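You operate a simulated robot arm through the tools that you are given. There is no shell and no other tool. Be economical: measure what you need, move in short steps, check, and stop when the job is done.

The job below is to be done with a simulated robot arm. You get a single attempt, and the scene is never put back.

Task
Take the bottle that says "OIL 75" from the top of the brown table and put it on the shelf under the sight glass. Fetch the blue cap and set it on the top of the drum fan. Put the labelled brick labelled "No 95" from the top of the brown table on the grey slab and the labelled brick labelled "No 26" on the shelf under the wall cupboard. Take the orange filter and put it on top of the slab on the top of the brown table. Put the white weight on the top of the brown table away on the back edge of the plywood table. Fetch the thick grey ring from the top of the brown table and set it on the shelf under the blue bench. Put the jar labelled "chalk" from the top of the brown table on top of the grey filter and the jar marked "clay" on the top of the drum fan. Put the wooden block from the top of the brown table on the blue bench beside the red press. Pull the grey sliding lid open. Any order will do. Set down upright: bottle, orange filter, white weight, jar.

The check looks at the end state, three seconds after you hand in, the way a careful person would. Anything else that was tipped, shoved, dropped, spilled or broken makes it a failure. A push-on lid holds only when it is set on centred and level and pressed home; a screw cap is set on level and turned clockwise until tight.

Robot
A 7-joint arm with a vacuum gripper on a trunk, on a base that drives. Base frame: it is fixed to the floor where the robot stands at the start and does not move with it; the origin is under the middle of the robot, x ahead of it, y to its left, z up. Lengths are in m, angles in degrees, forces in N, time in s.
With the tool pointing down near the work surface it reaches from about 0.1 to 0.62 m from the robot's upright axis, wherever it stands. Its first joint turns from -69.0 to 172.0 degrees. Places, roughly: back edge of the plywood table (76x12 cm) [-2.4, 6.56, 0.8]; blue bench beside the red press [4.3, 4.4, 0.8]; blue bottle, green bottle, grey bottle [0.5, 0.25, 0.75]; blue cap (4x4x4 cm) [0.7, 0, 0.8]; grey filter (7x7x12 cm) [2.7, 0.1, 0.8]; grey slab (14x10x1 cm) [0.5, 0, 0.8]; grey sliding lid [2.5, 0.3, 0.8]; labelled brick [0.75, 0, 0.75]; orange filter (7x7x12 cm) [1.3, 0.3, 0.8]; red lidded jar, white lidded jar, yellow lidded ja [2.5, 0.25, 0.75]; shelf under the blue bench [4.2, 3.9, 0.2]; shelf under the sight glass (22x40 cm) [3.74, -0.74, 0.96]; shelf under the wall cupboard (22x58 cm) [3.16, -0.74, 0.96]; slab [1, 0, 0.75]; thick grey ring (7x7x4 cm) [2.3, 0.4, 0.8]; top of the drum fan [-0.6, 1.4, 0.5]; white weight (7x7x8 cm) [2, 0.3, 0.8]; wooden block (6x9x5 cm) [2.5, -0.2, 0.8]. Payload 1.06 kg.
Tool frame: the origin (TCP) lies in the middle of the cups' lips, and z points out of the cups. The gripper has 1 cup of 0.024 m across, covering 0.024 by 0.024 m (tool x, y); the bellows give 0.008 m. With the vacuum on, a cup seals on a smooth face that it is pressed against (1 to 4 N); it does not hold porous or soft things. The pull reaches 23 N.
Orientation is that of the tool frame in the base frame, as [roll, pitch, yaw] about the fixed x, y, z axes, in that order (R = Rz(yaw) Ry(pitch) Rx(roll)). With the cups facing straight down, the tool's x points along the base's -x, its y along +y and its z along -z.

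Tools
- The arm moves only by the tool apply_moves. Its argument "rows" is a list that holds one entry, the list of rows, each a list of 6 numbers: the shift along the tool's x, y, z in m, then the turn, a rotation vector about the tool's x, y, z in degrees. In form: [[[tx, ty, tz, wx, wy, wz], ...]]. A call has 1 to 8 rows; each row is the pose to reach, as a shift and turn from the pose commanded when the call began, along the tool's axes at that moment. "vacuum" is the vacuum: 1 switches it on, 0 off, set as the call begins (left out, the last holds). A row lasts 0.2 s, in which the tool goes at most 0.05 m and 8.6 degrees; a call with a longer step from one row to the next is refused whole, and so is a gripper value outside its range. A pose out of reach is approached as far as the arm can. The call stops where the force on the tool passes 40 N (or 10 N more than at its start, if that is more) or the arm is blocked; 0.2 s more then pass. The pull builds up within a second once a cup has sealed. Time passes only in rows, and 0.2 s behind the last, so rows that repeat a pose give it time. It gives the time, the measured TCP pose, the force on the tool (base axes) and the pull of the vacuum at its end, in the units of the frame above (readings bear some noise), with the torque about the TCP (base axes, N m) and any sound that the robot's microphone picked up, and new pictures: "pictures" is both (left out), scene, wrist or none.
- Cameras (640 x 400 px; columns grow to the right, rows downward): "scene" is now at [0.201, 0.0006, 1.1698]; the picture's right is [0.17, -0.99, 0.00], its down [-0.49, -0.08, -0.87] and it looks along [0.86, 0.15, -0.50] (base axes); focal length 278 px, centre (320, 200). "wrist" rides on the gripper at [0.078, 0.019, -0.096] in the tool frame; the picture's right is [-0.24, 0.97, 0.00], its down [-0.71, -0.17, -0.69] and it looks along [-0.67, -0.16, 0.73] (tool axes); focal length 243 px, centre (320, 200).
- lift_body(by): slides the trunk up (or, below 0, down) by that many m; the arm and the scene camera ride with it, the base frame stays. It gives what a move gives, with no picture.
- steer(legs): drives the robot by 1 to 6 legs, each [ahead, left, turn to the left] in m, m and degrees, along the robot's own axes; the way and the turn of a leg run together, so that a leg with both is an arc; at most 1.5 m and 180 degrees a leg. The arm and the cameras ride along, it lands a little off, and it stops where it bumps. It gives what a move gives, and a new picture of the scene camera.
- turn_head(pan, tilt): turns the head with the scene camera to pan (to the left, within 80 degrees either way) and tilt (down, from -29 to 69), counted from straight ahead of the robot. It gives what a move gives, and a new picture of the scene camera.
- point_at(camera, pixels): for up to 12 pixels [column, row] of the newest picture of that camera ("zoom" is the newest enlarged one), the place [x, y, z] in the base frame of the surface seen there, good to about 0.002 m, but the place of the scene camera against the robot may be out by one fixed shift of up to 0.025 m in any direction. It takes no simulated time.
- zoom(camera, box): a new picture of the part [left, top, right, bottom] of that camera's present view, enlarged. It takes no simulated time.
- sign_off(): hands the job in; it is judged then, once.

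Work in short steps. Measure before you move; look again where a grasp or a placing could have gone wrong, and mend it. You have 357 turns and 360 pictures in all, those below and enlarged ones among them. Switch the vacuum off and draw the arm clear of the work before you hand the job in, unless the task says otherwise; then end with one line.

The tools are called after "Call:" as a command line: name --argument value ..., lists and objects as JSON in quotes. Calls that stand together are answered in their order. apply_moves: Moves the arm, as the interface text tells. Its arguments: {"type":"object","properties":{"rows":{"type":"array","items":{"type":"array","items":{"type":"array","items":{"type":"number"}}}},"vacuum":{"type":"number"},"pictures":{"type":"string","enum":["both","scene","wrist","none"]}},"required":["rows"]} The other tools are called the same way: lift_body (by) slides the trunk up or down; steer (legs) drives the base; turn_head (pan, tilt) turns the head that bears the scene camera; point_at (camera, pixels) gives the place of the surface under pixels of a picture; zoom (camera, box) takes an enlarged picture of a part of a camera's view; sign_off () hands the job in.

At the start:

```text
t: 0.0
position: [0.3162, 0.1187, 1.0438]
ee_rot: [180.0, 0.0, 180.0]
ft_force: [0.5, 0.5, 1.0]
ft_torque: [0.02, 0.0, -0.02]
pull: 0.1
trunk travel left (down, up): [-0.325, 0.167]
robot x, y, heading: [-0.005, 0.0016, 0.0]
head pan, tilt: [9.7, 29.8]
```

scene: 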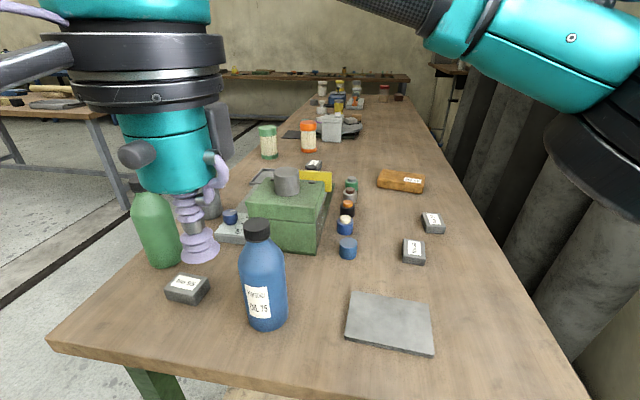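
wrist: 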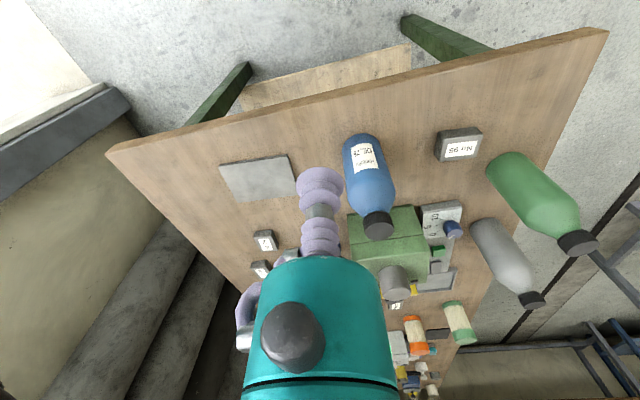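

The scene shows a blue bottle labelled maybe "OIL 75" at (265,300), bricks at (187,288), (413,250), (433,222), and slab at (390,322). I zoom in to read the labels.

Call:
zoom --camera "scene" --box '[130, 200, 310, 340]'

Call:
zoom --camera "scene" --box '[320, 160, 480, 270]'

Call:
zoom --camera "scene" --box '[230, 70, 420, 190]'

Call:
zoom --camera "wrist" --box '[320, 110, 620, 310]'

```text
2.86 times, centred on (220, 270) of scene
```

zoom: 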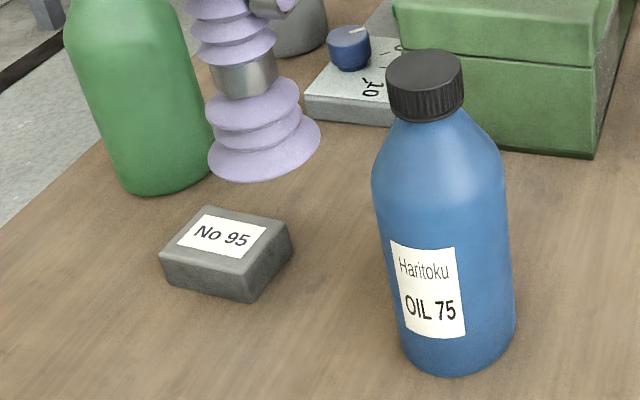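

```text
3.64 times, centred on (400, 215) of scene
```

zoom: 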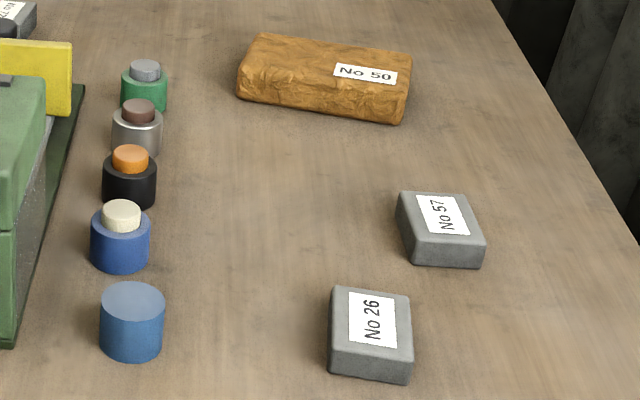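

```text
3.33 times, centred on (325, 130) of scene
```

zoom: 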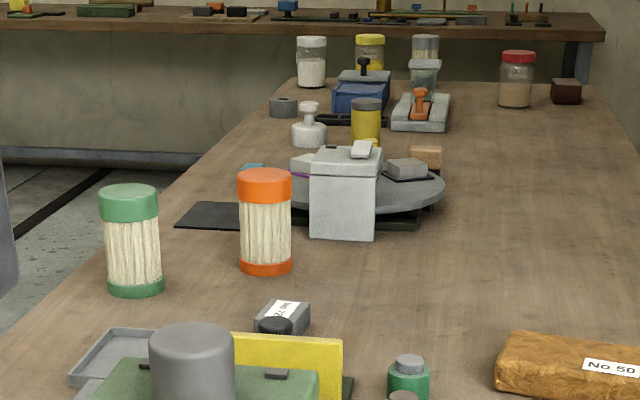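

```text
2.00 times, centred on (470, 210) of wrist
```

zoom: 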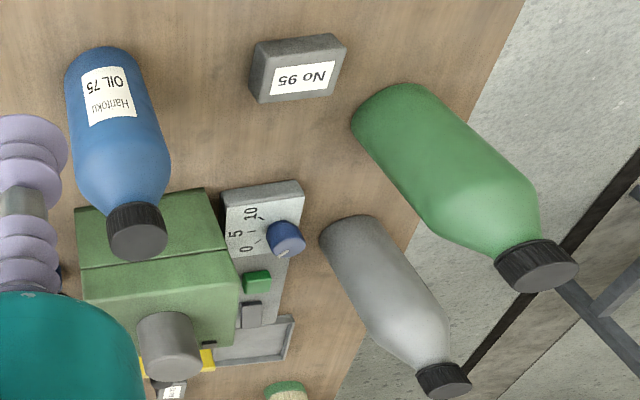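

I measure the places of the main things in the scene picture.

Call:
point_at --camera "scene" --pixels '[[257, 226], [347, 241], [188, 284], [413, 245], [401, 180], [390, 322], [308, 124], [268, 129], [298, 133], [343, 216], [432, 218], [450, 330]]'

Call:
point_at --camera "wrist" --pixels '[[256, 180], [377, 228], [459, 138], [265, 237], [220, 165], [290, 156], [297, 198], [230, 203]]'

Call:
zoom --camera "scene" --box '[270, 70, 420, 165]'

```text
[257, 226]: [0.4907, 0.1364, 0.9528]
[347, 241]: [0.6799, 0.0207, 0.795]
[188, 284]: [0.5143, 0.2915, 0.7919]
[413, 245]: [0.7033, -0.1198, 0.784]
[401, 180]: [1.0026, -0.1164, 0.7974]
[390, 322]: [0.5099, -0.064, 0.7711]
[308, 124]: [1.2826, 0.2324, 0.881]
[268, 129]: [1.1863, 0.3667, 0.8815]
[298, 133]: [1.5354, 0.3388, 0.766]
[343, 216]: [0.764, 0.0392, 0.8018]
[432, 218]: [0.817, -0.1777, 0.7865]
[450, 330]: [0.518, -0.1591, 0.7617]
```

```text
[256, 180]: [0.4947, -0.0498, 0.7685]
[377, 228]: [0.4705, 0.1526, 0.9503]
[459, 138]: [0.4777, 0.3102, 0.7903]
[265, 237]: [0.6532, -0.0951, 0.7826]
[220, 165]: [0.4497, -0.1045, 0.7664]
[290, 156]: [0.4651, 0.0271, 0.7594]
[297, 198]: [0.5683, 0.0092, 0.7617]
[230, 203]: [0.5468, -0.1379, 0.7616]
```

```text
4.21 times, centred on (345, 118) of scene
```

zoom: 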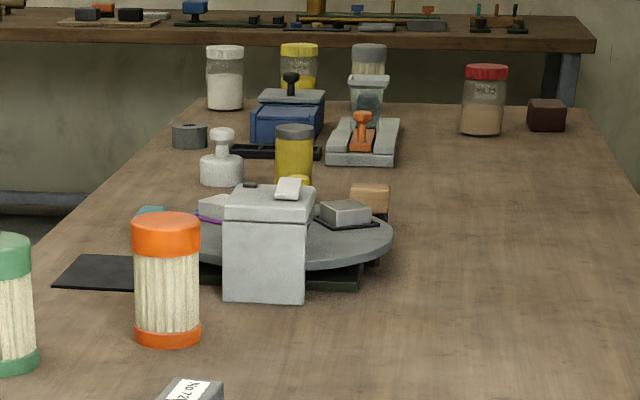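

The layout matters for driving, so I look around with the head: left, then right.

Call:
turn_head --pan 75 --tilt 20

Call:
turn_head --pan 30 --tilt 12

Call:
turn_head --pan -30 --tilt 15

```text
t: 1.4
position: [0.3153, 0.1188, 1.044]
ee_rot: [180.0, 0.0, 180.0]
ft_force: [0.0, -0.1, 0.0]
ft_torque: [-0.01, 0.01, 0.0]
pull: 0.0
trunk travel left (down, up): [-0.325, 0.167]
robot x, y, heading: [0.0026, -0.0008, -0.1]
head pan, tilt: [75.0, 20.0]
```

scene: 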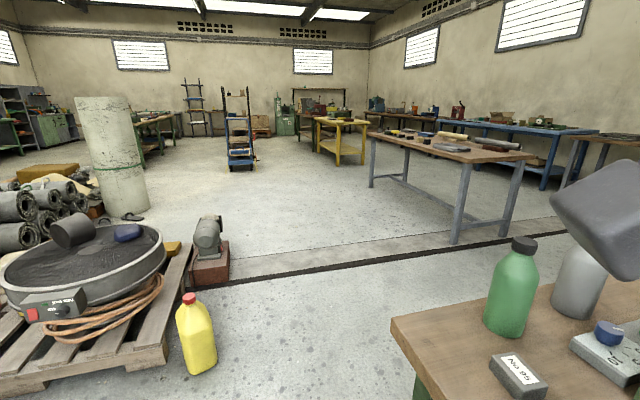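

```text
t: 2.5
position: [0.3152, 0.1191, 1.043]
ee_rot: [180.0, 0.0, 179.9]
ft_force: [-0.5, -0.7, -1.2]
ft_torque: [0.01, 0.01, -0.01]
pull: 0.0
trunk travel left (down, up): [-0.325, 0.167]
robot x, y, heading: [0.0006, 0.0004, -0.1]
head pan, tilt: [30.0, 12.0]
```

scene: 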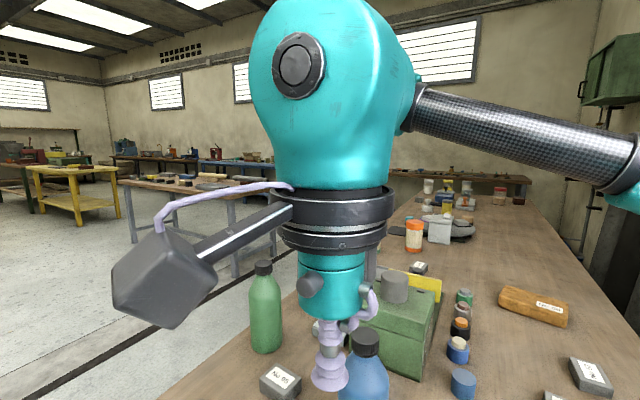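

```text
t: 3.8
position: [0.3151, 0.1181, 1.0453]
ee_rot: [179.9, 0.0, -180.0]
ft_force: [0.5, -0.4, -0.3]
ft_torque: [0.01, 0.02, 0.02]
pull: 0.1
trunk travel left (down, up): [-0.325, 0.167]
robot x, y, heading: [-0.0041, 0.0015, -0.1]
head pan, tilt: [-30.0, 15.0]
```

scene: 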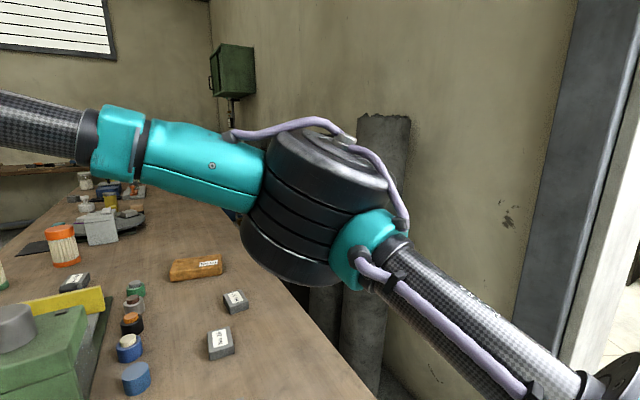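

I start with brick No 95. I zoom on it with the wrist camera and measure its top corners, and also slab corners to calibrate.

Call:
zoom --camera "wrist" --box '[420, 110, 500, 160]'

Call:
point_at --camera "zoom" --pixels '[[150, 190], [480, 150], [180, 380], [500, 290], [340, 300], [300, 330], [340, 200]]'

```text
8.00 times, centred on (460, 135) of wrist
```

zoom: 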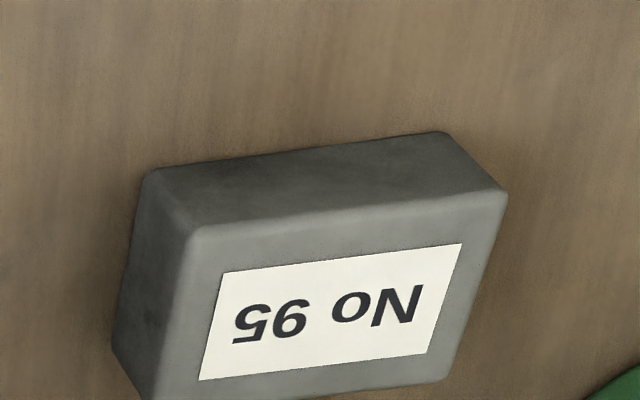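

```text
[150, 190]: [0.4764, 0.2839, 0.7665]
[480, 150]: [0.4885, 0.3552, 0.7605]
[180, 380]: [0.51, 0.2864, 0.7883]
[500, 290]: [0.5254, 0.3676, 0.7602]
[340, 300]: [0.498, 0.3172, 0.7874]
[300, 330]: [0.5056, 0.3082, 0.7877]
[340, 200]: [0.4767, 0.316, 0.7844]
```

Label centre is near (0.500, 0.316, 0.788), so the scene camera reads about (+0.014, -0.022, +0.004) off. I check the neighbouring bottles before moving the arm over.

Call:
point_at --camera "wrist" --pixels '[[578, 243], [530, 300], [540, 205], [377, 228], [368, 170], [500, 262], [450, 231], [395, 285]]'

Call:
apply_moves --rows '[[[-0.035, 0.035, 0, 0, 0, 0], [-0.07, 0.07, 0, 0, 0, 0], [-0.105, 0.105, 0, 0, 0, 0], [-0.14, 0.14, 0, 0, 0, 0], [-0.17, 0.17, 0, 0, 0, 0], [-0.185, 0.197, 0, 0, 0, 0], [-0.185, 0.197, 0, 0, 0, 0]]]' --pictures "wrist"

```text
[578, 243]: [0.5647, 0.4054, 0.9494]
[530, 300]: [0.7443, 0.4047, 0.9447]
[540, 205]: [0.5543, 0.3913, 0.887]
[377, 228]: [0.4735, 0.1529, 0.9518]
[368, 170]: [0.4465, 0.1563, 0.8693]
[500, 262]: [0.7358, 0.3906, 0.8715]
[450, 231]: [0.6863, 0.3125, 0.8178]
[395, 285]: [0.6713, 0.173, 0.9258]
```

```text
t: 5.4
position: [0.4407, 0.193, 1.0272]
ee_rot: [179.9, -0.1, -180.0]
ft_force: [-0.1, -0.4, 0.1]
ft_torque: [-0.01, 0.05, 0.02]
pull: 0.0
out of reach, approached as far as the arm can: row 3, 4, 5, 6, 7
trunk travel left (down, up): [-0.325, 0.167]
robot x, y, heading: [0.001, -0.0018, 0.0]
head pan, tilt: [-30.0, 15.0]
```

wrist: 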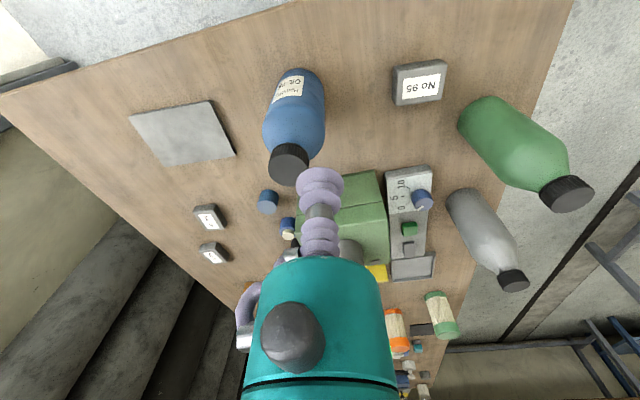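

At this height the reach is about 0.48 m; blue bottle cap top is at 0.952. I raise the trunk so the arm has more reach above the table.

Call:
lift_body --by 0.12

```text
t: 6.9
position: [0.4091, 0.1919, 1.2118]
ee_rot: [179.9, 8.5, -180.0]
ft_force: [-0.5, -0.5, 0.3]
ft_torque: [0.02, -0.02, -0.05]
pull: 0.1
trunk travel left (down, up): [-0.445, 0.047]
robot x, y, heading: [0.0016, 0.0026, 0.0]
head pan, tilt: [-30.0, 15.0]
```

The lift left an 8.5° pitch; I correct it (turn about tool y) and descend to about z=1.0 near the current xy.

Call:
apply_moves --rows '[[[0, 0, 0.03, 0, 4, 0], [0, 0, 0.07, 0, 8.5, 0], [0, 0, 0.11, 0, 8.5, 0], [0, 0, 0.15, 0, 8.5, 0], [0, 0, 0.15, 0, 8.5, 0]]]' --pictures "none"

```text
t: 8.1
position: [0.4311, 0.194, 1.062]
ee_rot: [179.9, 0.1, 179.9]
ft_force: [-0.1, 0.2, -0.6]
ft_torque: [-0.02, -0.01, 0.0]
pull: 0.0
trunk travel left (down, up): [-0.445, 0.047]
robot x, y, heading: [-0.0005, 0.0028, -0.0]
head pan, tilt: [-30.0, 15.0]
```

Now above and clear of the bottle tops; I go to over brick No 95 and down to z≈0.86.

Call:
apply_moves --rows '[[[-0.0, 0.045, 0.01, 0, 0, 0], [-0.02, 0.09, 0.03, 0, 0, 0], [-0.045, 0.121, 0.06, 0, 0, 0], [-0.069, 0.121, 0.1, 0, 0, 0], [-0.069, 0.121, 0.145, 0, 0, 0], [-0.069, 0.121, 0.19, 0, 0, 0], [-0.069, 0.121, 0.2, 0, 0, 0], [-0.069, 0.121, 0.2, 0, 0, 0]]]' --pictures "wrist"

```text
refused: row 2 steps farther than a row can; nothing moved
```

Row 2 stepped slightly too far; I shorten the steps.

Call:
apply_moves --rows '[[[-0.01, 0.04, 0.01, 0, 0, 0], [-0.03, 0.08, 0.02, 0, 0, 0], [-0.05, 0.115, 0.04, 0, 0, 0], [-0.069, 0.121, 0.08, 0, 0, 0], [-0.069, 0.121, 0.125, 0, 0, 0], [-0.069, 0.121, 0.17, 0, 0, 0], [-0.069, 0.121, 0.2, 0, 0, 0], [-0.069, 0.121, 0.2, 0, 0, 0]]]' --pictures "wrist"

```text
t: 9.9
position: [0.4605, 0.1864, 0.9214]
ee_rot: [179.8, 0.0, -180.0]
ft_force: [0.2, 0.1, -0.2]
ft_torque: [-0.01, -0.05, 0.0]
pull: 0.0
out of reach, approached as far as the arm can: row 1, 2, 3, 4, 5, 6, 7, 8
trunk travel left (down, up): [-0.445, 0.047]
robot x, y, heading: [-0.0021, -0.0032, -0.3]
head pan, tilt: [-30.0, 15.0]
```

wrist: 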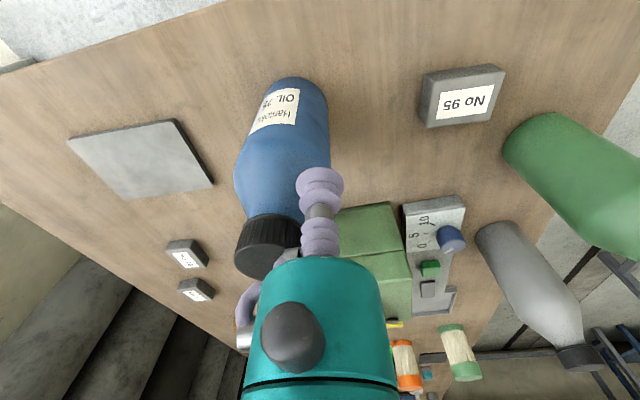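

The arm stopped at (0.46, 0.186), close beside the blue bottle. I back away to +y and slightly back in x to test the reach.

Call:
apply_moves --rows '[[[0.02, 0.03, -0.02, 0, 0, 0], [0.03, 0.07, -0.02, 0, 0, 0], [0.03, 0.11, -0.02, 0, 0, 0], [0.03, 0.11, -0.02, 0, 0, 0]]]' --pictures "none"

```text
t: 10.9
position: [0.4363, 0.2003, 0.9388]
ee_rot: [179.9, 0.0, 179.9]
ft_force: [0.4, 0.2, 0.3]
ft_torque: [-0.03, 0.01, 0.0]
pull: 0.0
out of reach, approached as far as the arm can: row 1, 2, 3, 4
trunk travel left (down, up): [-0.445, 0.047]
robot x, y, heading: [0.0016, 0.0048, 0.2]
head pan, tilt: [-30.0, 15.0]
```

It hangs at about r=0.48 whatever the height, so perhaps a wrist joint limit with the fixed yaw is the cause. I test by letting the tool yaw left while moving.

Call:
apply_moves --rows '[[[0, 0.0, 0, 0, 0, -8], [0, 0.0, 0, 0, 0, -16], [0, 0.03, 0, 0, 0, -24], [0, 0.06, 0, 0, 0, -30], [0, 0.09, 0, 0, 0, -30], [-0.03, 0.11, 0, 0, 0, -30], [-0.03, 0.11, 0, 0, 0, -30]]]' --pictures "none"

```text
t: 12.5
position: [0.4299, 0.2047, 0.9382]
ee_rot: [179.9, 0.1, -150.0]
ft_force: [-0.6, 0.3, 0.2]
ft_torque: [0.05, -0.03, -0.04]
pull: 0.0
out of reach, approached as far as the arm can: row 3, 4, 5, 6, 7
trunk travel left (down, up): [-0.445, 0.047]
robot x, y, heading: [-0.0002, -0.0013, -0.1]
head pan, tilt: [-30.0, 15.0]
```

Yaw isn't the limit. I retreat a little, go lower to z≈0.85 at (0.36, 0.25), restoring yaw, then extend to see whether low reach is greater.

Call:
apply_moves --rows '[[[0.045, 0.01, 0, 0, 0, 8], [0.09, -0.01, 0, 0, 0, 16], [0.09, -0.01, 0.04, 0, 0, 24], [0.09, -0.01, 0.08, 0, 0, 30], [0.09, -0.01, 0.09, 0, 0, 30]]]' --pictures "none"

```text
t: 13.7
position: [0.3549, 0.1484, 0.8481]
ee_rot: [179.9, 0.0, -179.8]
ft_force: [0.3, -0.7, 0.6]
ft_torque: [0.01, 0.0, 0.02]
pull: 0.0
trunk travel left (down, up): [-0.445, 0.047]
robot x, y, heading: [-0.0014, -0.0009, -0.1]
head pan, tilt: [-30.0, 15.0]
```

Now at z=0.848 with yaw restored. I go left at x≈0.355 then extend toward the brick.

Call:
apply_moves --rows '[[[0, 0.045, 0, 0, 0, 0], [0, 0.09, 0, 0, 0, 0], [0, 0.135, 0, 0, 0, 0], [0, 0.167, 0, 0, 0, 0], [-0.045, 0.167, 0, 0, 0, 0], [-0.09, 0.167, 0, 0, 0, 0], [-0.12, 0.167, 0, 0, 0, 0], [-0.145, 0.167, 0, 0, 0, 0]]]' --pictures "wrist"

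```text
t: 15.5
position: [0.4604, 0.1756, 0.8602]
ee_rot: [179.8, 0.0, -180.0]
ft_force: [0.1, -0.1, 0.3]
ft_torque: [0.01, 0.02, -0.01]
pull: 0.0
out of reach, approached as far as the arm can: row 2, 3, 4, 5, 6, 7, 8
trunk travel left (down, up): [-0.445, 0.047]
robot x, y, heading: [-0.0004, 0.0005, -0.2]
head pan, tilt: [-30.0, 15.0]
```

wrist: 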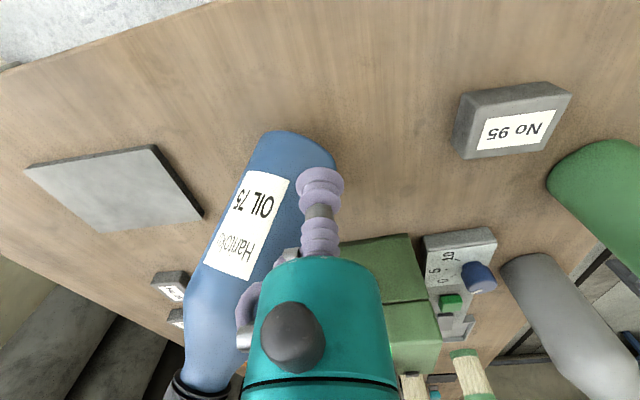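

Going left fails early (even at r=0.43), so bearings beyond ~25° left are the limit here. Before backing off, I check whether the blue bottle still stands where it was.

Call:
point_at --camera "wrist" --pixels '[[290, 145], [200, 390], [235, 260], [192, 350], [265, 160], [515, 130], [115, 190]]'

Call:
turn_head --pan 10 --tilt 40

```text
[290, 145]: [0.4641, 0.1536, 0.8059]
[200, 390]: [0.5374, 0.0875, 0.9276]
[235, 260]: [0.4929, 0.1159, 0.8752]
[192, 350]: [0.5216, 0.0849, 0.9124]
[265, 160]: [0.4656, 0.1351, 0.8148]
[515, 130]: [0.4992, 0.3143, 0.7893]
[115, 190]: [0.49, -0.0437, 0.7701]
```

```text
t: 16.6
position: [0.4599, 0.1762, 0.86]
ee_rot: [179.9, 0.1, -180.0]
ft_force: [0.6, -0.5, 0.0]
ft_torque: [0.03, -0.01, 0.01]
pull: 0.0
trunk travel left (down, up): [-0.445, 0.047]
robot x, y, heading: [-0.001, -0.0005, -0.0]
head pan, tilt: [10.0, 40.0]
```

scene: 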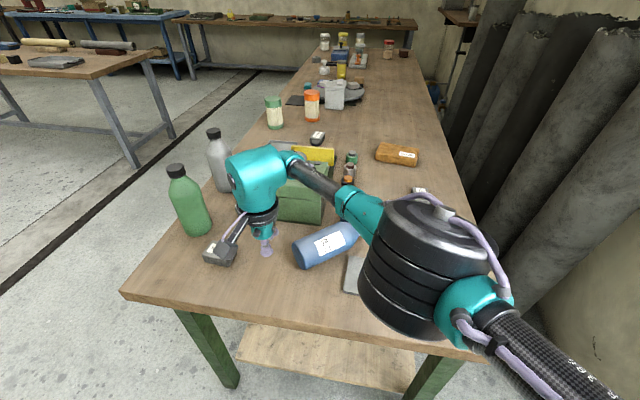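

The blue bottle has tipped over (it leans/lies from (0.46,0.15) to (0.53,0.09)). I look closely before moving anything.

Call:
zoom --camera "scene" --box '[200, 150, 420, 290]'

Call:
point_at --camera "scene" --pixels '[[300, 248], [325, 242], [352, 230], [315, 228], [350, 222], [305, 265], [330, 260], [265, 250]]'

```text
2.86 times, centred on (310, 220) of scene
```

zoom: 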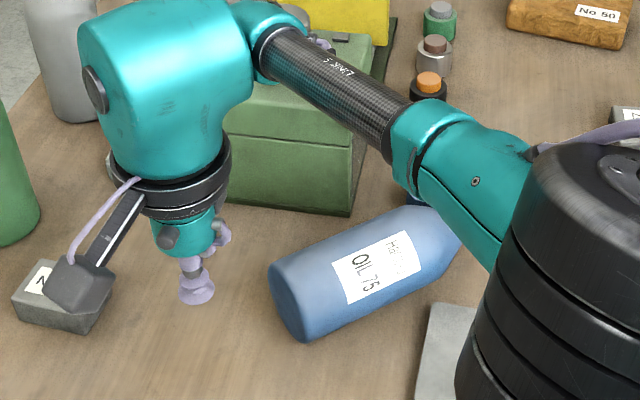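

```text
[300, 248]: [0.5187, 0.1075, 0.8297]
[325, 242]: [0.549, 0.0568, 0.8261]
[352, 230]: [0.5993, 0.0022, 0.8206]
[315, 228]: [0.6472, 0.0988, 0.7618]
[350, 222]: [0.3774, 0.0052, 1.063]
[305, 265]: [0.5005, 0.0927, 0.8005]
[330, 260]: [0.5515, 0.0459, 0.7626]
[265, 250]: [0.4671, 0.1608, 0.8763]
```

The bottle now lies flat on the table, apparently unbroken, from about (0.49,0.125) pointing to about (0.60,-0.02); I'll have to stand it up again. The elbow drum is low over the table, so I first raise and withdraw the arm.

Call:
apply_moves --rows '[[[0.0, 0.0, -0.04, 0, 0, 0], [0.0, 0, -0.08, 0, 0, 0], [0.02, -0.0, -0.12, 0, 0, 0], [0.05, -0.02, -0.15, 0, 0, 0], [0.09, -0.04, -0.18, 0, 0, 0], [0.12, -0.06, -0.21, 0, 0, 0], [0.14, -0.08, -0.24, 0, 0, 0], [0.14, -0.08, -0.24, 0, 0, 0]]]' --pictures "both"

```text
refused: row 5 steps farther than a row can; nothing moved
```

Row 5 was a hair too long; I re-space the steps.

Call:
apply_moves --rows '[[[0.0, 0.0, -0.04, 0, 0, 0], [0.0, 0, -0.08, 0, 0, 0], [0.02, -0.0, -0.12, 0, 0, 0], [0.05, -0.02, -0.15, 0, 0, 0], [0.08, -0.04, -0.175, 0, 0, 0], [0.11, -0.06, -0.2, 0, 0, 0], [0.13, -0.08, -0.23, 0, 0, 0], [0.13, -0.08, -0.23, 0, 0, 0]]]' --pictures "both"

```text
t: 18.4
position: [0.3346, 0.099, 1.0889]
ee_rot: [179.9, 0.0, 179.9]
ft_force: [-1.1, 0.1, 0.3]
ft_torque: [-0.01, 0.01, 0.02]
pull: 0.1
trunk travel left (down, up): [-0.445, 0.047]
robot x, y, heading: [0.0014, -0.0003, 0.2]
head pan, tilt: [10.0, 40.0]
```

scene: 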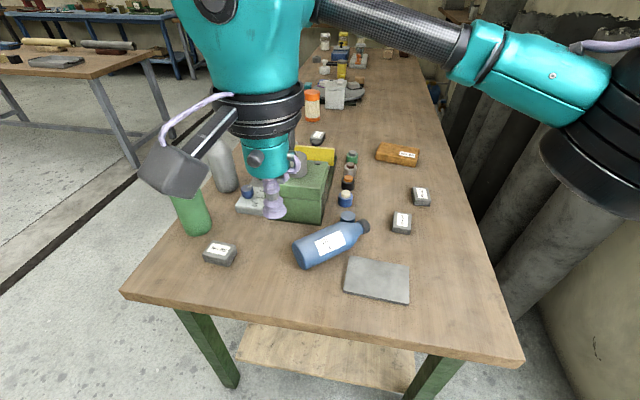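
wrist: 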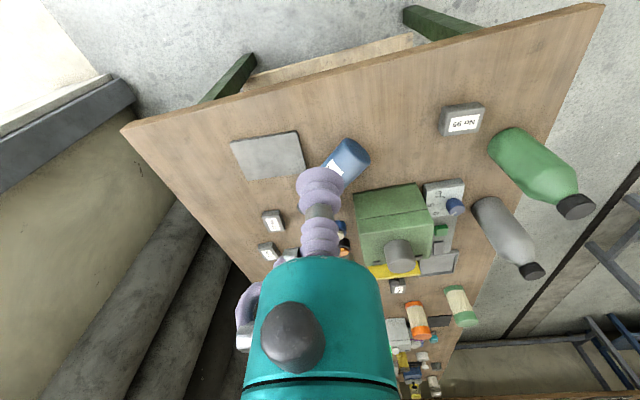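

The bottle lies touching close to the blue cap. I test the reach forward-right over the low items at z≈1.05 to learn the arm's geometry.

Call:
apply_moves --rows '[[[0, -0.045, 0.01, 0, 0, 0], [-0.02, -0.085, 0.02, 0, 0, 0], [-0.06, -0.11, 0.03, 0, 0, 0], [-0.1, -0.13, 0.04, 0, 0, 0], [-0.145, -0.14, 0.04, 0, 0, 0], [-0.19, -0.15, 0.04, 0, 0, 0], [-0.23, -0.15, 0.04, 0, 0, 0], [-0.27, -0.15, 0.04, 0, 0, 0]]]' --pictures "scene"

```text
t: 20.1
position: [0.5983, -0.0515, 1.0476]
ee_rot: [-180.0, 0.2, -179.7]
ft_force: [0.7, -0.1, -0.2]
ft_torque: [0.02, -0.01, -0.01]
pull: 0.0
out of reach, approached as far as the arm can: row 8
trunk travel left (down, up): [-0.445, 0.047]
robot x, y, heading: [-0.002, -0.0009, -0.1]
head pan, tilt: [10.0, 40.0]
```

scene: 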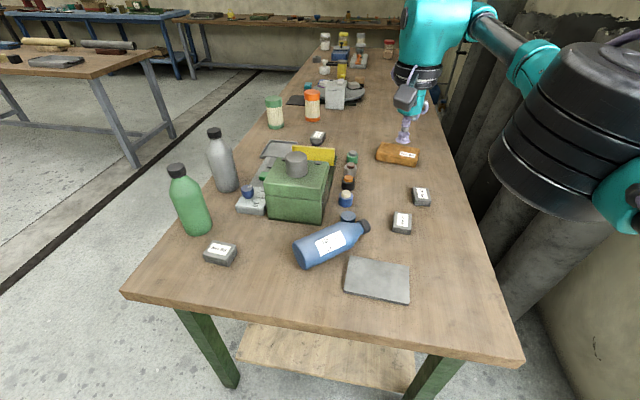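

Forward-right reach is 0.60 m with the elbow high, so the limit is only to the left. I move the tool near the bottle to measure it with the wrist camera.

Call:
apply_moves --rows '[[[0.035, 0.03, 0, 0, 0, 0], [0.07, 0.055, 0, 0, 0, 0], [0.105, 0.08, 0, 0, 0, 0], [0.14, 0.105, 0.02, 0, 0, 0], [0.175, 0.13, 0.04, 0, 0, 0], [0.2, 0.13, 0.06, 0, 0, 0], [0.2, 0.13, 0.06, 0, 0, 0]]]' --pictures "both"

```text
t: 21.8
position: [0.4017, 0.0767, 0.9854]
ee_rot: [180.0, 0.0, -179.9]
ft_force: [0.0, -0.4, 0.3]
ft_torque: [-0.01, -0.01, -0.03]
pull: 0.0
trunk travel left (down, up): [-0.445, 0.047]
robot x, y, heading: [0.0004, 0.005, 0.0]
head pan, tilt: [10.0, 40.0]
```

scene: 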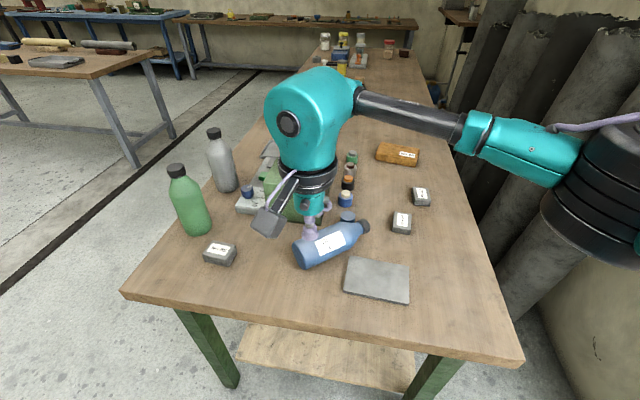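
wrist: 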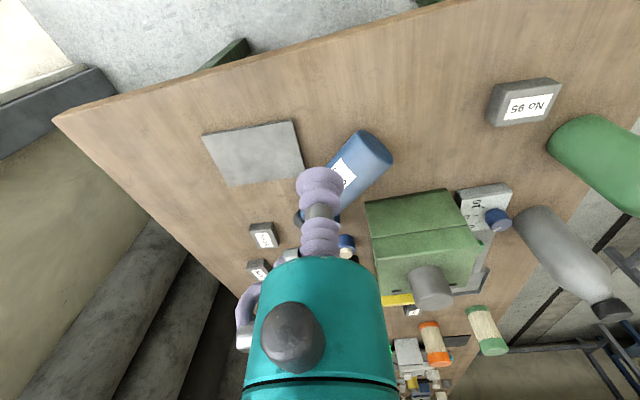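

I zoom on the bottle in both cameras to get its axis precisely.

Call:
zoom --camera "wrist" --box '[280, 110, 420, 240]'

Call:
point_at --camera "wrist" --pixels '[[362, 170], [355, 190], [372, 150], [345, 170], [380, 170], [352, 160], [370, 180], [330, 212]]'

Call:
zoom --camera "scene" --box '[280, 200, 420, 290]'

Call:
point_at --camera "scene" --pixels '[[303, 237], [327, 232], [345, 225], [363, 220], [347, 215], [402, 217], [378, 282], [325, 240], [340, 236]]'

```text
3.08 times, centred on (350, 175) of wrist
```

zoom: 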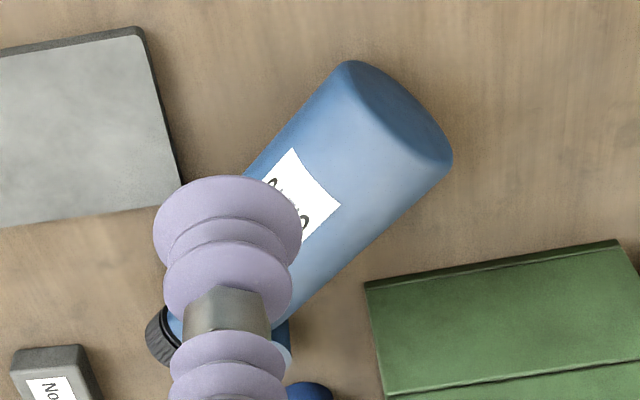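

```text
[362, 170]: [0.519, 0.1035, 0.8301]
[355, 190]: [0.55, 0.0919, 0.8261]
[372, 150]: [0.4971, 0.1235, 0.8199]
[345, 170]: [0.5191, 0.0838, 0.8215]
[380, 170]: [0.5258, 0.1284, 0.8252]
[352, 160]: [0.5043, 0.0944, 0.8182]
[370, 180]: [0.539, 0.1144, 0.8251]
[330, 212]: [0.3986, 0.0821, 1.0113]
```

```text
4.44 times, centred on (350, 245) of scene
```

zoom: 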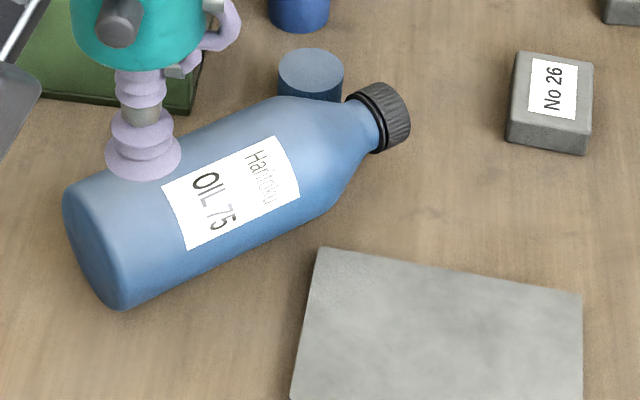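

```text
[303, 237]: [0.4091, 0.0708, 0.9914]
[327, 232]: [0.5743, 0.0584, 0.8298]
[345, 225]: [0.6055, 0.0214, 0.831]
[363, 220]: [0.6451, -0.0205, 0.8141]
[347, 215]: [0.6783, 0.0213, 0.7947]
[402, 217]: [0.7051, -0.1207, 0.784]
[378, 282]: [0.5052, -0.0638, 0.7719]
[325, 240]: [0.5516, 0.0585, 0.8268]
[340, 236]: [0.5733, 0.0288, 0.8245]
```

The bottle's axis runs from (0.495,0.125) at bearing ≈ -42° with crest z≈0.830. To stand it up I need a side grasp and then a horizontal tool; I test first, empty-handed, whether the wrist can do that: first yaw the tool.

Call:
apply_moves --rows '[[[0.01, -0.02, -0.02, 0, 0, 8.5], [0.02, -0.04, -0.04, 0, 0, 17], [0.03, -0.06, -0.06, 0, 0, 25.5], [0.03, -0.08, -0.06, 0, 0, 34], [0.03, -0.1, -0.06, 0, 0, 42.5], [0.03, -0.12, -0.06, 0, 0, 51], [0.03, -0.12, -0.06, 0, 0, 59.5], [0.03, -0.12, -0.06, 0, 0, 68]]]' --pictures "none"

Call:
apply_moves --rows '[[[0, 0, 0, 0, 0, 8.5], [0, 0, 0, 0, 0, 17], [0, 0, 0, 0, 0, 22], [0, 0, 0, 0, 0, 22]]]' --pictures "none"

```text
t: 23.6
position: [0.3679, -0.044, 1.0472]
ee_rot: [179.8, -0.2, 111.9]
ft_force: [-0.6, 0.0, 0.0]
ft_torque: [-0.02, -0.02, 0.0]
pull: 0.0
trunk travel left (down, up): [-0.445, 0.047]
robot x, y, heading: [-0.0028, 0.0017, -0.0]
head pan, tilt: [10.0, 40.0]
```

```text
t: 24.6
position: [0.3676, -0.0452, 1.0476]
ee_rot: [-180.0, -0.1, 89.9]
ft_force: [0.4, 0.3, 0.3]
ft_torque: [0.01, 0.0, 0.0]
pull: 0.0
trunk travel left (down, up): [-0.445, 0.047]
robot x, y, heading: [0.0041, -0.0006, -0.3]
head pan, tilt: [10.0, 40.0]
```

Yaw 90 works. Now I tilt the tool to horizontal pointing ahead (about -tool x) while shifting the TCP forward.

Call:
apply_moves --rows '[[[0, 0.03, 0, -8.5, 0, 0], [0, 0.06, 0, -17, 0, 0], [0, 0.09, 0, -25.5, 0, 0], [0, 0.12, 0, -34, 0, 0], [0, 0.15, 0, -42.5, 0, 0], [0, 0.17, 0, -51, 0, 0], [0, 0.17, 0, -59.5, 0, 0], [0, 0.17, 0, -68, 0, 0]]]' --pictures "scene"

```text
t: 26.4
position: [0.5388, -0.0446, 1.0485]
ee_rot: [111.9, -0.1, 89.9]
ft_force: [-0.1, 0.7, 0.2]
ft_torque: [0.0, -0.01, 0.01]
pull: 0.2
trunk travel left (down, up): [-0.445, 0.047]
robot x, y, heading: [0.0012, 0.0034, 0.2]
head pan, tilt: [10.0, 40.0]
```

scene: 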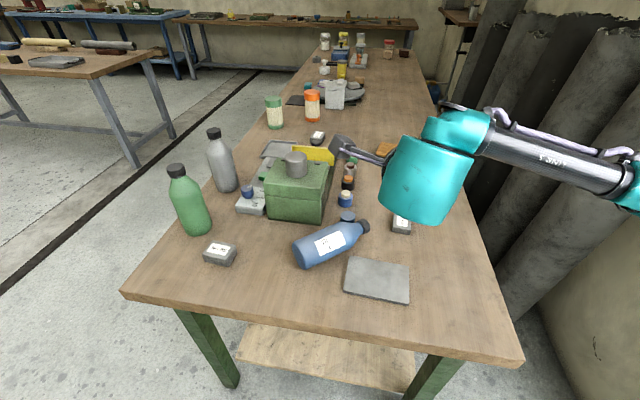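

The wrist can do it with room to spare. I finish to 90° and lower to about z=0.88 to check body clearance.

Call:
apply_moves --rows '[[[0, 0, 0, -8.5, 0, 0], [0, 0, 0, -17, 0, 0], [0, 0, 0, -22, 0, 0], [0, -0.018, 0.046, -22, 0, 0], [0, -0.037, 0.093, -22, 0, 0], [0, -0.055, 0.139, -22, 0, 0], [0, -0.063, 0.157, -22, 0, 0], [0, -0.063, 0.157, -22, 0, 0]]]' --pictures "scene"

```text
refused: row 5 steps farther than a row can; nothing moved
```

I recompute: at 68° tilt, "down" is mostly -tool y (0.927) plus some +tool z (0.375).

Call:
apply_moves --rows '[[[0, 0, 0, -8.5, 0, 0], [0, 0, 0, -17, 0, 0], [0, 0, 0, -22, 0, 0], [0, -0.04, 0.016, -22, 0, 0], [0, -0.08, 0.032, -22, 0, 0], [0, -0.12, 0.048, -22, 0, 0], [0, -0.15, 0.06, -22, 0, 0], [0, -0.15, 0.06, -22, 0, 0]]]' --pictures "scene"

```text
t: 28.1
position: [0.5258, -0.0118, 0.9203]
ee_rot: [90.2, -0.1, 89.9]
ft_force: [0.0, -0.4, 0.0]
ft_torque: [0.02, 0.0, -0.01]
pull: 0.0
out of reach, approached as far as the arm can: row 6, 7, 8
trunk travel left (down, up): [-0.445, 0.047]
robot x, y, heading: [0.0004, -0.0001, 0.1]
head pan, tilt: [10.0, 40.0]
```

scene: 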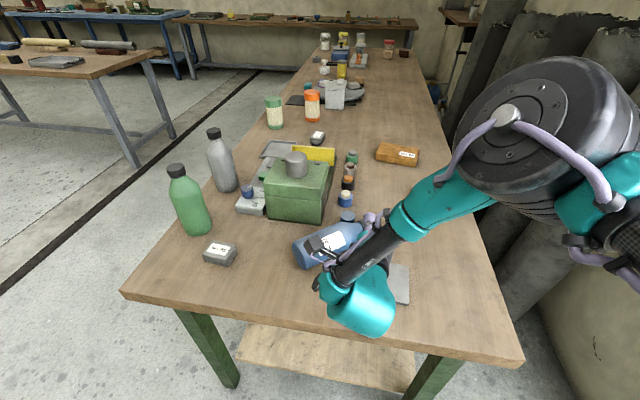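

The arm reaches z≈0.92 here; the trunk can supply the rest. I check how low the wrist housing sits.

Call:
zoom --camera "scene" --box '[280, 190, 480, 350]'

Call:
point_at --camera "scene" --pixels '[[360, 300], [345, 320], [375, 332], [350, 270], [395, 290], [320, 245], [365, 222]]'

```text
2.50 times, centred on (380, 270) of scene
```

zoom: 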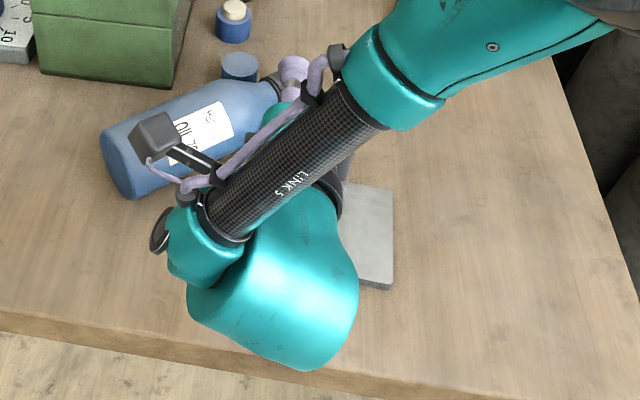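

```text
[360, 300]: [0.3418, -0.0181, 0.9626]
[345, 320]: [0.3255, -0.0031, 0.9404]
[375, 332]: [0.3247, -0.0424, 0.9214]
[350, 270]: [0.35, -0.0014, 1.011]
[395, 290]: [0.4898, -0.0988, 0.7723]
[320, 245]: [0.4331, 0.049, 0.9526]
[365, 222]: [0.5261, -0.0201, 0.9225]
```

Housing bottom would clear the table at a placing height of 0.85. I'll reuse the higher posture (z≈1.05) and bring the height down with the trunk. Now I go back up and tilt to tool-down again.

Call:
apply_moves --rows '[[[0, 0.045, 0, 0, 0, 0], [0, 0.09, 0, 0, 0, 0], [0, 0.13, 0, 0, 0, 0], [0, 0.13, 0, 8.5, 0, 0], [0, 0.13, 0, 17, 0, 0], [0, 0.13, 0, 25.5, 0, 0], [0, 0.13, -0.02, 34, 0, 0], [0, 0.13, -0.04, 42.5, 0, 0]]]' --pictures "none"

Call:
apply_moves --rows '[[[0, 0, 0, 8.5, 0, 0], [0, 0, 0, 17, 0, 0], [0, 0, 0, 25.5, 0, 0], [0, 0, 0, 34, 0, 0], [0, 0, 0, 42.5, 0, 0], [0, 0, 0, 47.3, 0, 0], [0, 0, 0, 47.3, 0, 0]]]' --pictures "none"

```text
t: 29.9
position: [0.4848, -0.0115, 1.0501]
ee_rot: [132.6, -0.1, 90.1]
ft_force: [-0.1, -0.8, 0.9]
ft_torque: [-0.02, 0.02, 0.0]
pull: 0.0
trunk travel left (down, up): [-0.445, 0.047]
robot x, y, heading: [0.0007, 0.0027, -0.1]
head pan, tilt: [10.0, 40.0]
```

```text
t: 31.6
position: [0.4872, -0.0112, 1.0487]
ee_rot: [179.9, -0.2, 90.1]
ft_force: [-0.4, 0.1, -0.7]
ft_torque: [0.04, -0.02, 0.01]
pull: 0.0
trunk travel left (down, up): [-0.445, 0.047]
robot x, y, heading: [-0.0028, -0.0012, -0.1]
head pan, tilt: [10.0, 40.0]
```

Tool is down again at yaw 90. I turn to yaw 48 and go over the bottle's side at (0.559, 0.067), z≈0.88.

Call:
apply_moves --rows '[[[0.02, 0.02, 0, 0, 0, 8.4], [0.04, 0.04, 0.01, 0, 0, 16.8], [0.06, 0.06, 0.03, 0, 0, 25.2], [0.075, 0.072, 0.06, 0, 0, 33.6], [0.079, 0.072, 0.1, 0, 0, 42], [0.079, 0.072, 0.14, 0, 0, 42], [0.079, 0.072, 0.165, 0, 0, 42], [0.079, 0.072, 0.165, 0, 0, 42]]]' --pictures "both"

```text
t: 33.4
position: [0.5528, 0.068, 0.8932]
ee_rot: [-179.9, -0.2, 48.6]
ft_force: [0.0, -0.2, 0.0]
ft_torque: [-0.02, -0.03, -0.02]
pull: 0.0
out of reach, approached as far as the arm can: row 7, 8
trunk travel left (down, up): [-0.445, 0.047]
robot x, y, heading: [-0.0005, 0.0027, -0.1]
head pan, tilt: [10.0, 40.0]
```

scene: 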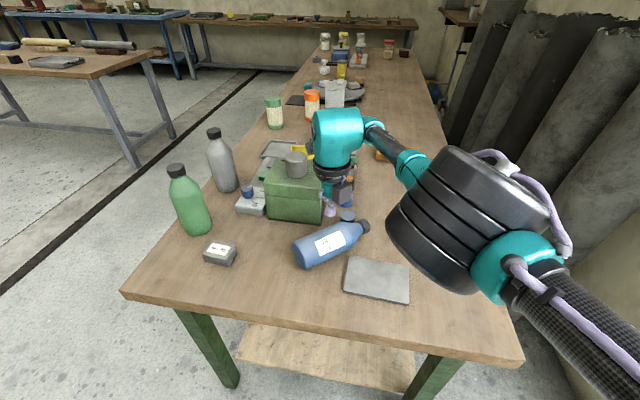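
wrist: 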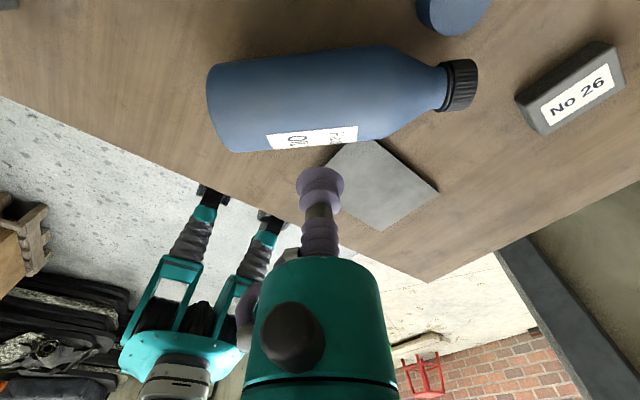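

The arm bottoms out at z≈0.893 here, so the trunk must come down. I check the low side of the elbow drum and refine bottle coordinates from this nearer wrist view.

Call:
point_at --camera "scene" --pixels '[[440, 287], [400, 255], [465, 290]]'

Call:
point_at --camera "wrist" --pixels '[[210, 95], [230, 95], [300, 95], [340, 95], [300, 70], [300, 110], [380, 90], [460, 85]]'

```text
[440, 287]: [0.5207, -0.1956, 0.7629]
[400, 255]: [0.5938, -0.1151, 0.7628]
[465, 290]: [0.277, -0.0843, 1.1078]
```

```text
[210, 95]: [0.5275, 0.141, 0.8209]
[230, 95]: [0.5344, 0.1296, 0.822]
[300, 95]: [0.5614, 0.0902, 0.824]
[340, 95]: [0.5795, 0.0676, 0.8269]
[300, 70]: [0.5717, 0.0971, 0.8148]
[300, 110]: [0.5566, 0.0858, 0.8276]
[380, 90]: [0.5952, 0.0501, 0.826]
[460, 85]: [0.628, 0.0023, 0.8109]
```

Refined axis passes (0.553, 0.071); TCP is ~2 mm off. I lower the trunk 5 cm.

Call:
lift_body --by -0.045

```text
t: 34.2
position: [0.5549, 0.0692, 0.8489]
ee_rot: [179.9, -0.3, 48.0]
ft_force: [0.1, -0.3, -0.8]
ft_torque: [-0.02, -0.02, -0.02]
pull: 0.0
trunk travel left (down, up): [-0.4, 0.092]
robot x, y, heading: [-0.0011, -0.0002, 0.1]
head pan, tilt: [10.0, 40.0]
```

TCP (0.555,0.069,0.849) is on axis. Vacuum on, and I try going down 18 mm with the arm.

Call:
apply_moves --rows '[[[0, 0, 0.008, 0, 0, 0], [0, 0, 0.014, 0, 0, 0], [0, 0, 0.018, 0, 0, 0], [0, 0, 0.018, 0, 0, 0]]]' --vacuum 1 --pictures "none"

```text
t: 35.2
position: [0.5555, 0.0682, 0.8288]
ee_rot: [179.9, -0.1, 47.9]
ft_force: [0.2, 0.3, -0.4]
ft_torque: [0.04, 0.02, -0.03]
pull: 0.0
trunk travel left (down, up): [-0.4, 0.092]
robot x, y, heading: [-0.0016, -0.001, -0.0]
head pan, tilt: [10.0, 40.0]
```

It can still go down; no contact yet. I step down a few mm more.

Call:
apply_moves --rows '[[[0, 0, 0.003, 0, 0, 0], [0, 0, 0.005, 0, 0, 0], [0, 0, 0.005, 0, 0, 0], [0, 0, 0.005, 0, 0, 0], [0, 0, 0.005, 0, 0, 0]]]' --pictures "wrist"

```text
t: 36.4
position: [0.5554, 0.0688, 0.825]
ee_rot: [179.9, -0.3, 48.1]
ft_force: [1.5, 0.6, 5.9]
ft_torque: [0.05, -0.21, -0.04]
pull: 22.8
trunk travel left (down, up): [-0.4, 0.092]
robot x, y, heading: [-0.0007, 0.0012, 0.1]
head pan, tilt: [10.0, 40.0]
```

wrist: 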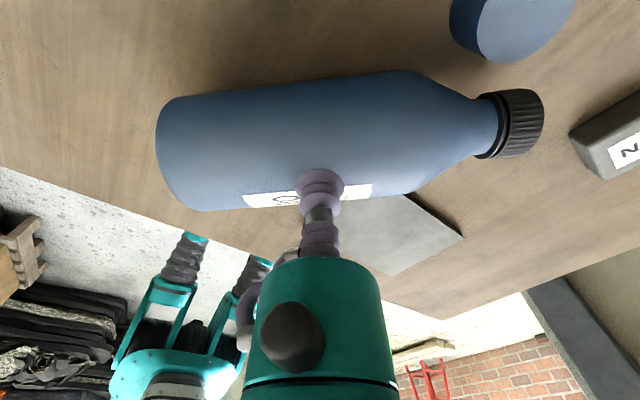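

Sealed (pull 22.8 N). I lift straight up slowly.

Call:
apply_moves --rows '[[[0, 0, -0.01, 0, 0, 0], [0, 0, -0.03, 0, 0, 0], [0, 0, -0.06, 0, 0, 0], [0, 0, -0.09, 0, 0, 0], [0, 0, -0.12, 0, 0, 0], [0, 0, -0.12, 0, 0, 0]]]' --pictures "wrist"

```text
t: 37.8
position: [0.5546, 0.0679, 0.9444]
ee_rot: [-180.0, -0.2, 47.9]
ft_force: [-0.8, 0.7, -4.1]
ft_torque: [0.02, -0.01, -0.02]
pull: 22.9
trunk travel left (down, up): [-0.4, 0.092]
robot x, y, heading: [0.0001, -0.002, -0.0]
head pan, tilt: [10.0, 40.0]
```

wrist: 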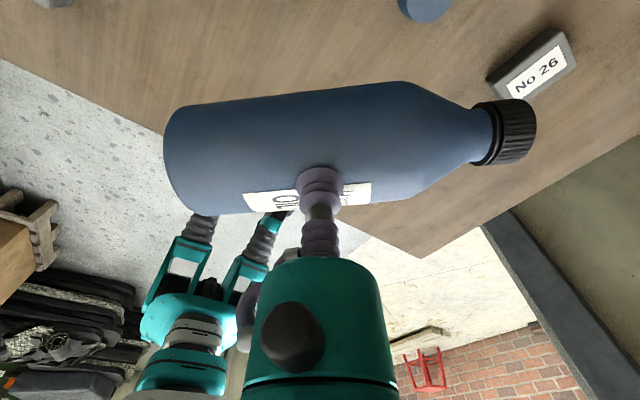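

Held firmly, weight ≈4–5 N. I'll carry it like this to the shelf and set it upright there with a horizontal tool. I raise and draw in the arm, turning it so the cap points ahead.

Call:
apply_moves --rows '[[[-0.02, -0.01, -0.03, 0, 0, -6], [-0.045, -0.02, -0.06, 0, 0, -12], [-0.07, -0.03, -0.09, 0, 0, -18], [-0.1, -0.045, -0.11, 0, 0, -24], [-0.13, -0.06, -0.12, 0, 0, -30], [-0.155, -0.075, -0.12, 0, 0, -36], [-0.166, -0.079, -0.12, 0, 0, -42], [-0.166, -0.079, -0.12, 0, 0, -42]]]' --pictures "scene"

Call:
turn_head --pan 55 --tilt 35

```text
t: 39.6
position: [0.3841, -0.0026, 1.063]
ee_rot: [179.8, -0.1, 90.1]
ft_force: [0.1, -1.0, -5.2]
ft_torque: [0.01, 0.03, -0.02]
pull: 23.0
trunk travel left (down, up): [-0.4, 0.092]
robot x, y, heading: [-0.0018, 0.0024, -0.1]
head pan, tilt: [10.0, 40.0]
```

scene: 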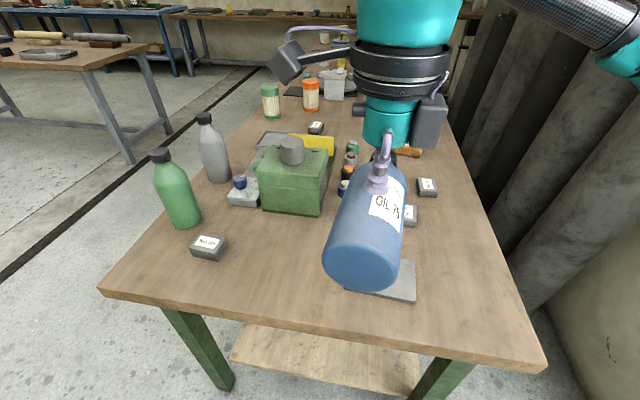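

```text
t: 40.7
position: [0.3836, -0.0032, 1.0626]
ee_rot: [179.7, 0.0, 90.0]
ft_force: [-0.4, -0.1, -4.9]
ft_torque: [0.03, 0.02, -0.03]
pull: 22.8
trunk travel left (down, up): [-0.4, 0.092]
robot x, y, heading: [0.0021, -0.0008, 0.1]
head pan, tilt: [55.0, 35.0]
```

scene: 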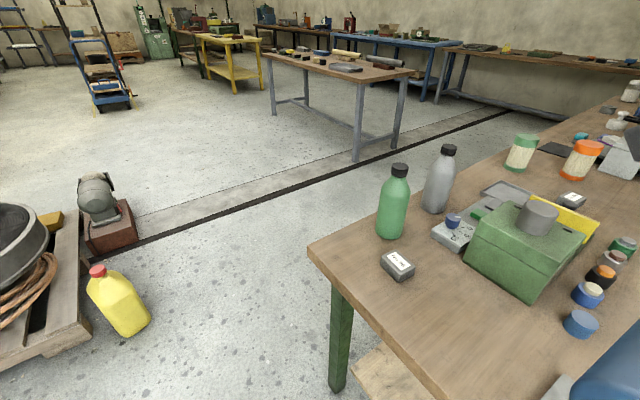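

I measure the obstacles on the left to plan the drive: jug, the other table's legs, this table's left edge and far end.

Call:
point_at --camera "scene" --pixels '[[120, 330], [357, 158], [395, 147], [275, 115], [312, 258], [640, 105], [560, 135], [340, 390], [100, 245], [440, 100], [600, 60]]'

```text
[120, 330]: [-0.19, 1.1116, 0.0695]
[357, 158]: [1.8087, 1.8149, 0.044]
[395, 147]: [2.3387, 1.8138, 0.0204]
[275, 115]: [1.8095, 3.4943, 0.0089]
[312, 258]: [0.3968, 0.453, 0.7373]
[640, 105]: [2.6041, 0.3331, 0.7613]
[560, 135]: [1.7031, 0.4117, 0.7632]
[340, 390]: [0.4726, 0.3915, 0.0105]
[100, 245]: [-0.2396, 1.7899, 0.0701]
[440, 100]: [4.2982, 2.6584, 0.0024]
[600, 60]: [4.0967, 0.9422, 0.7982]
```

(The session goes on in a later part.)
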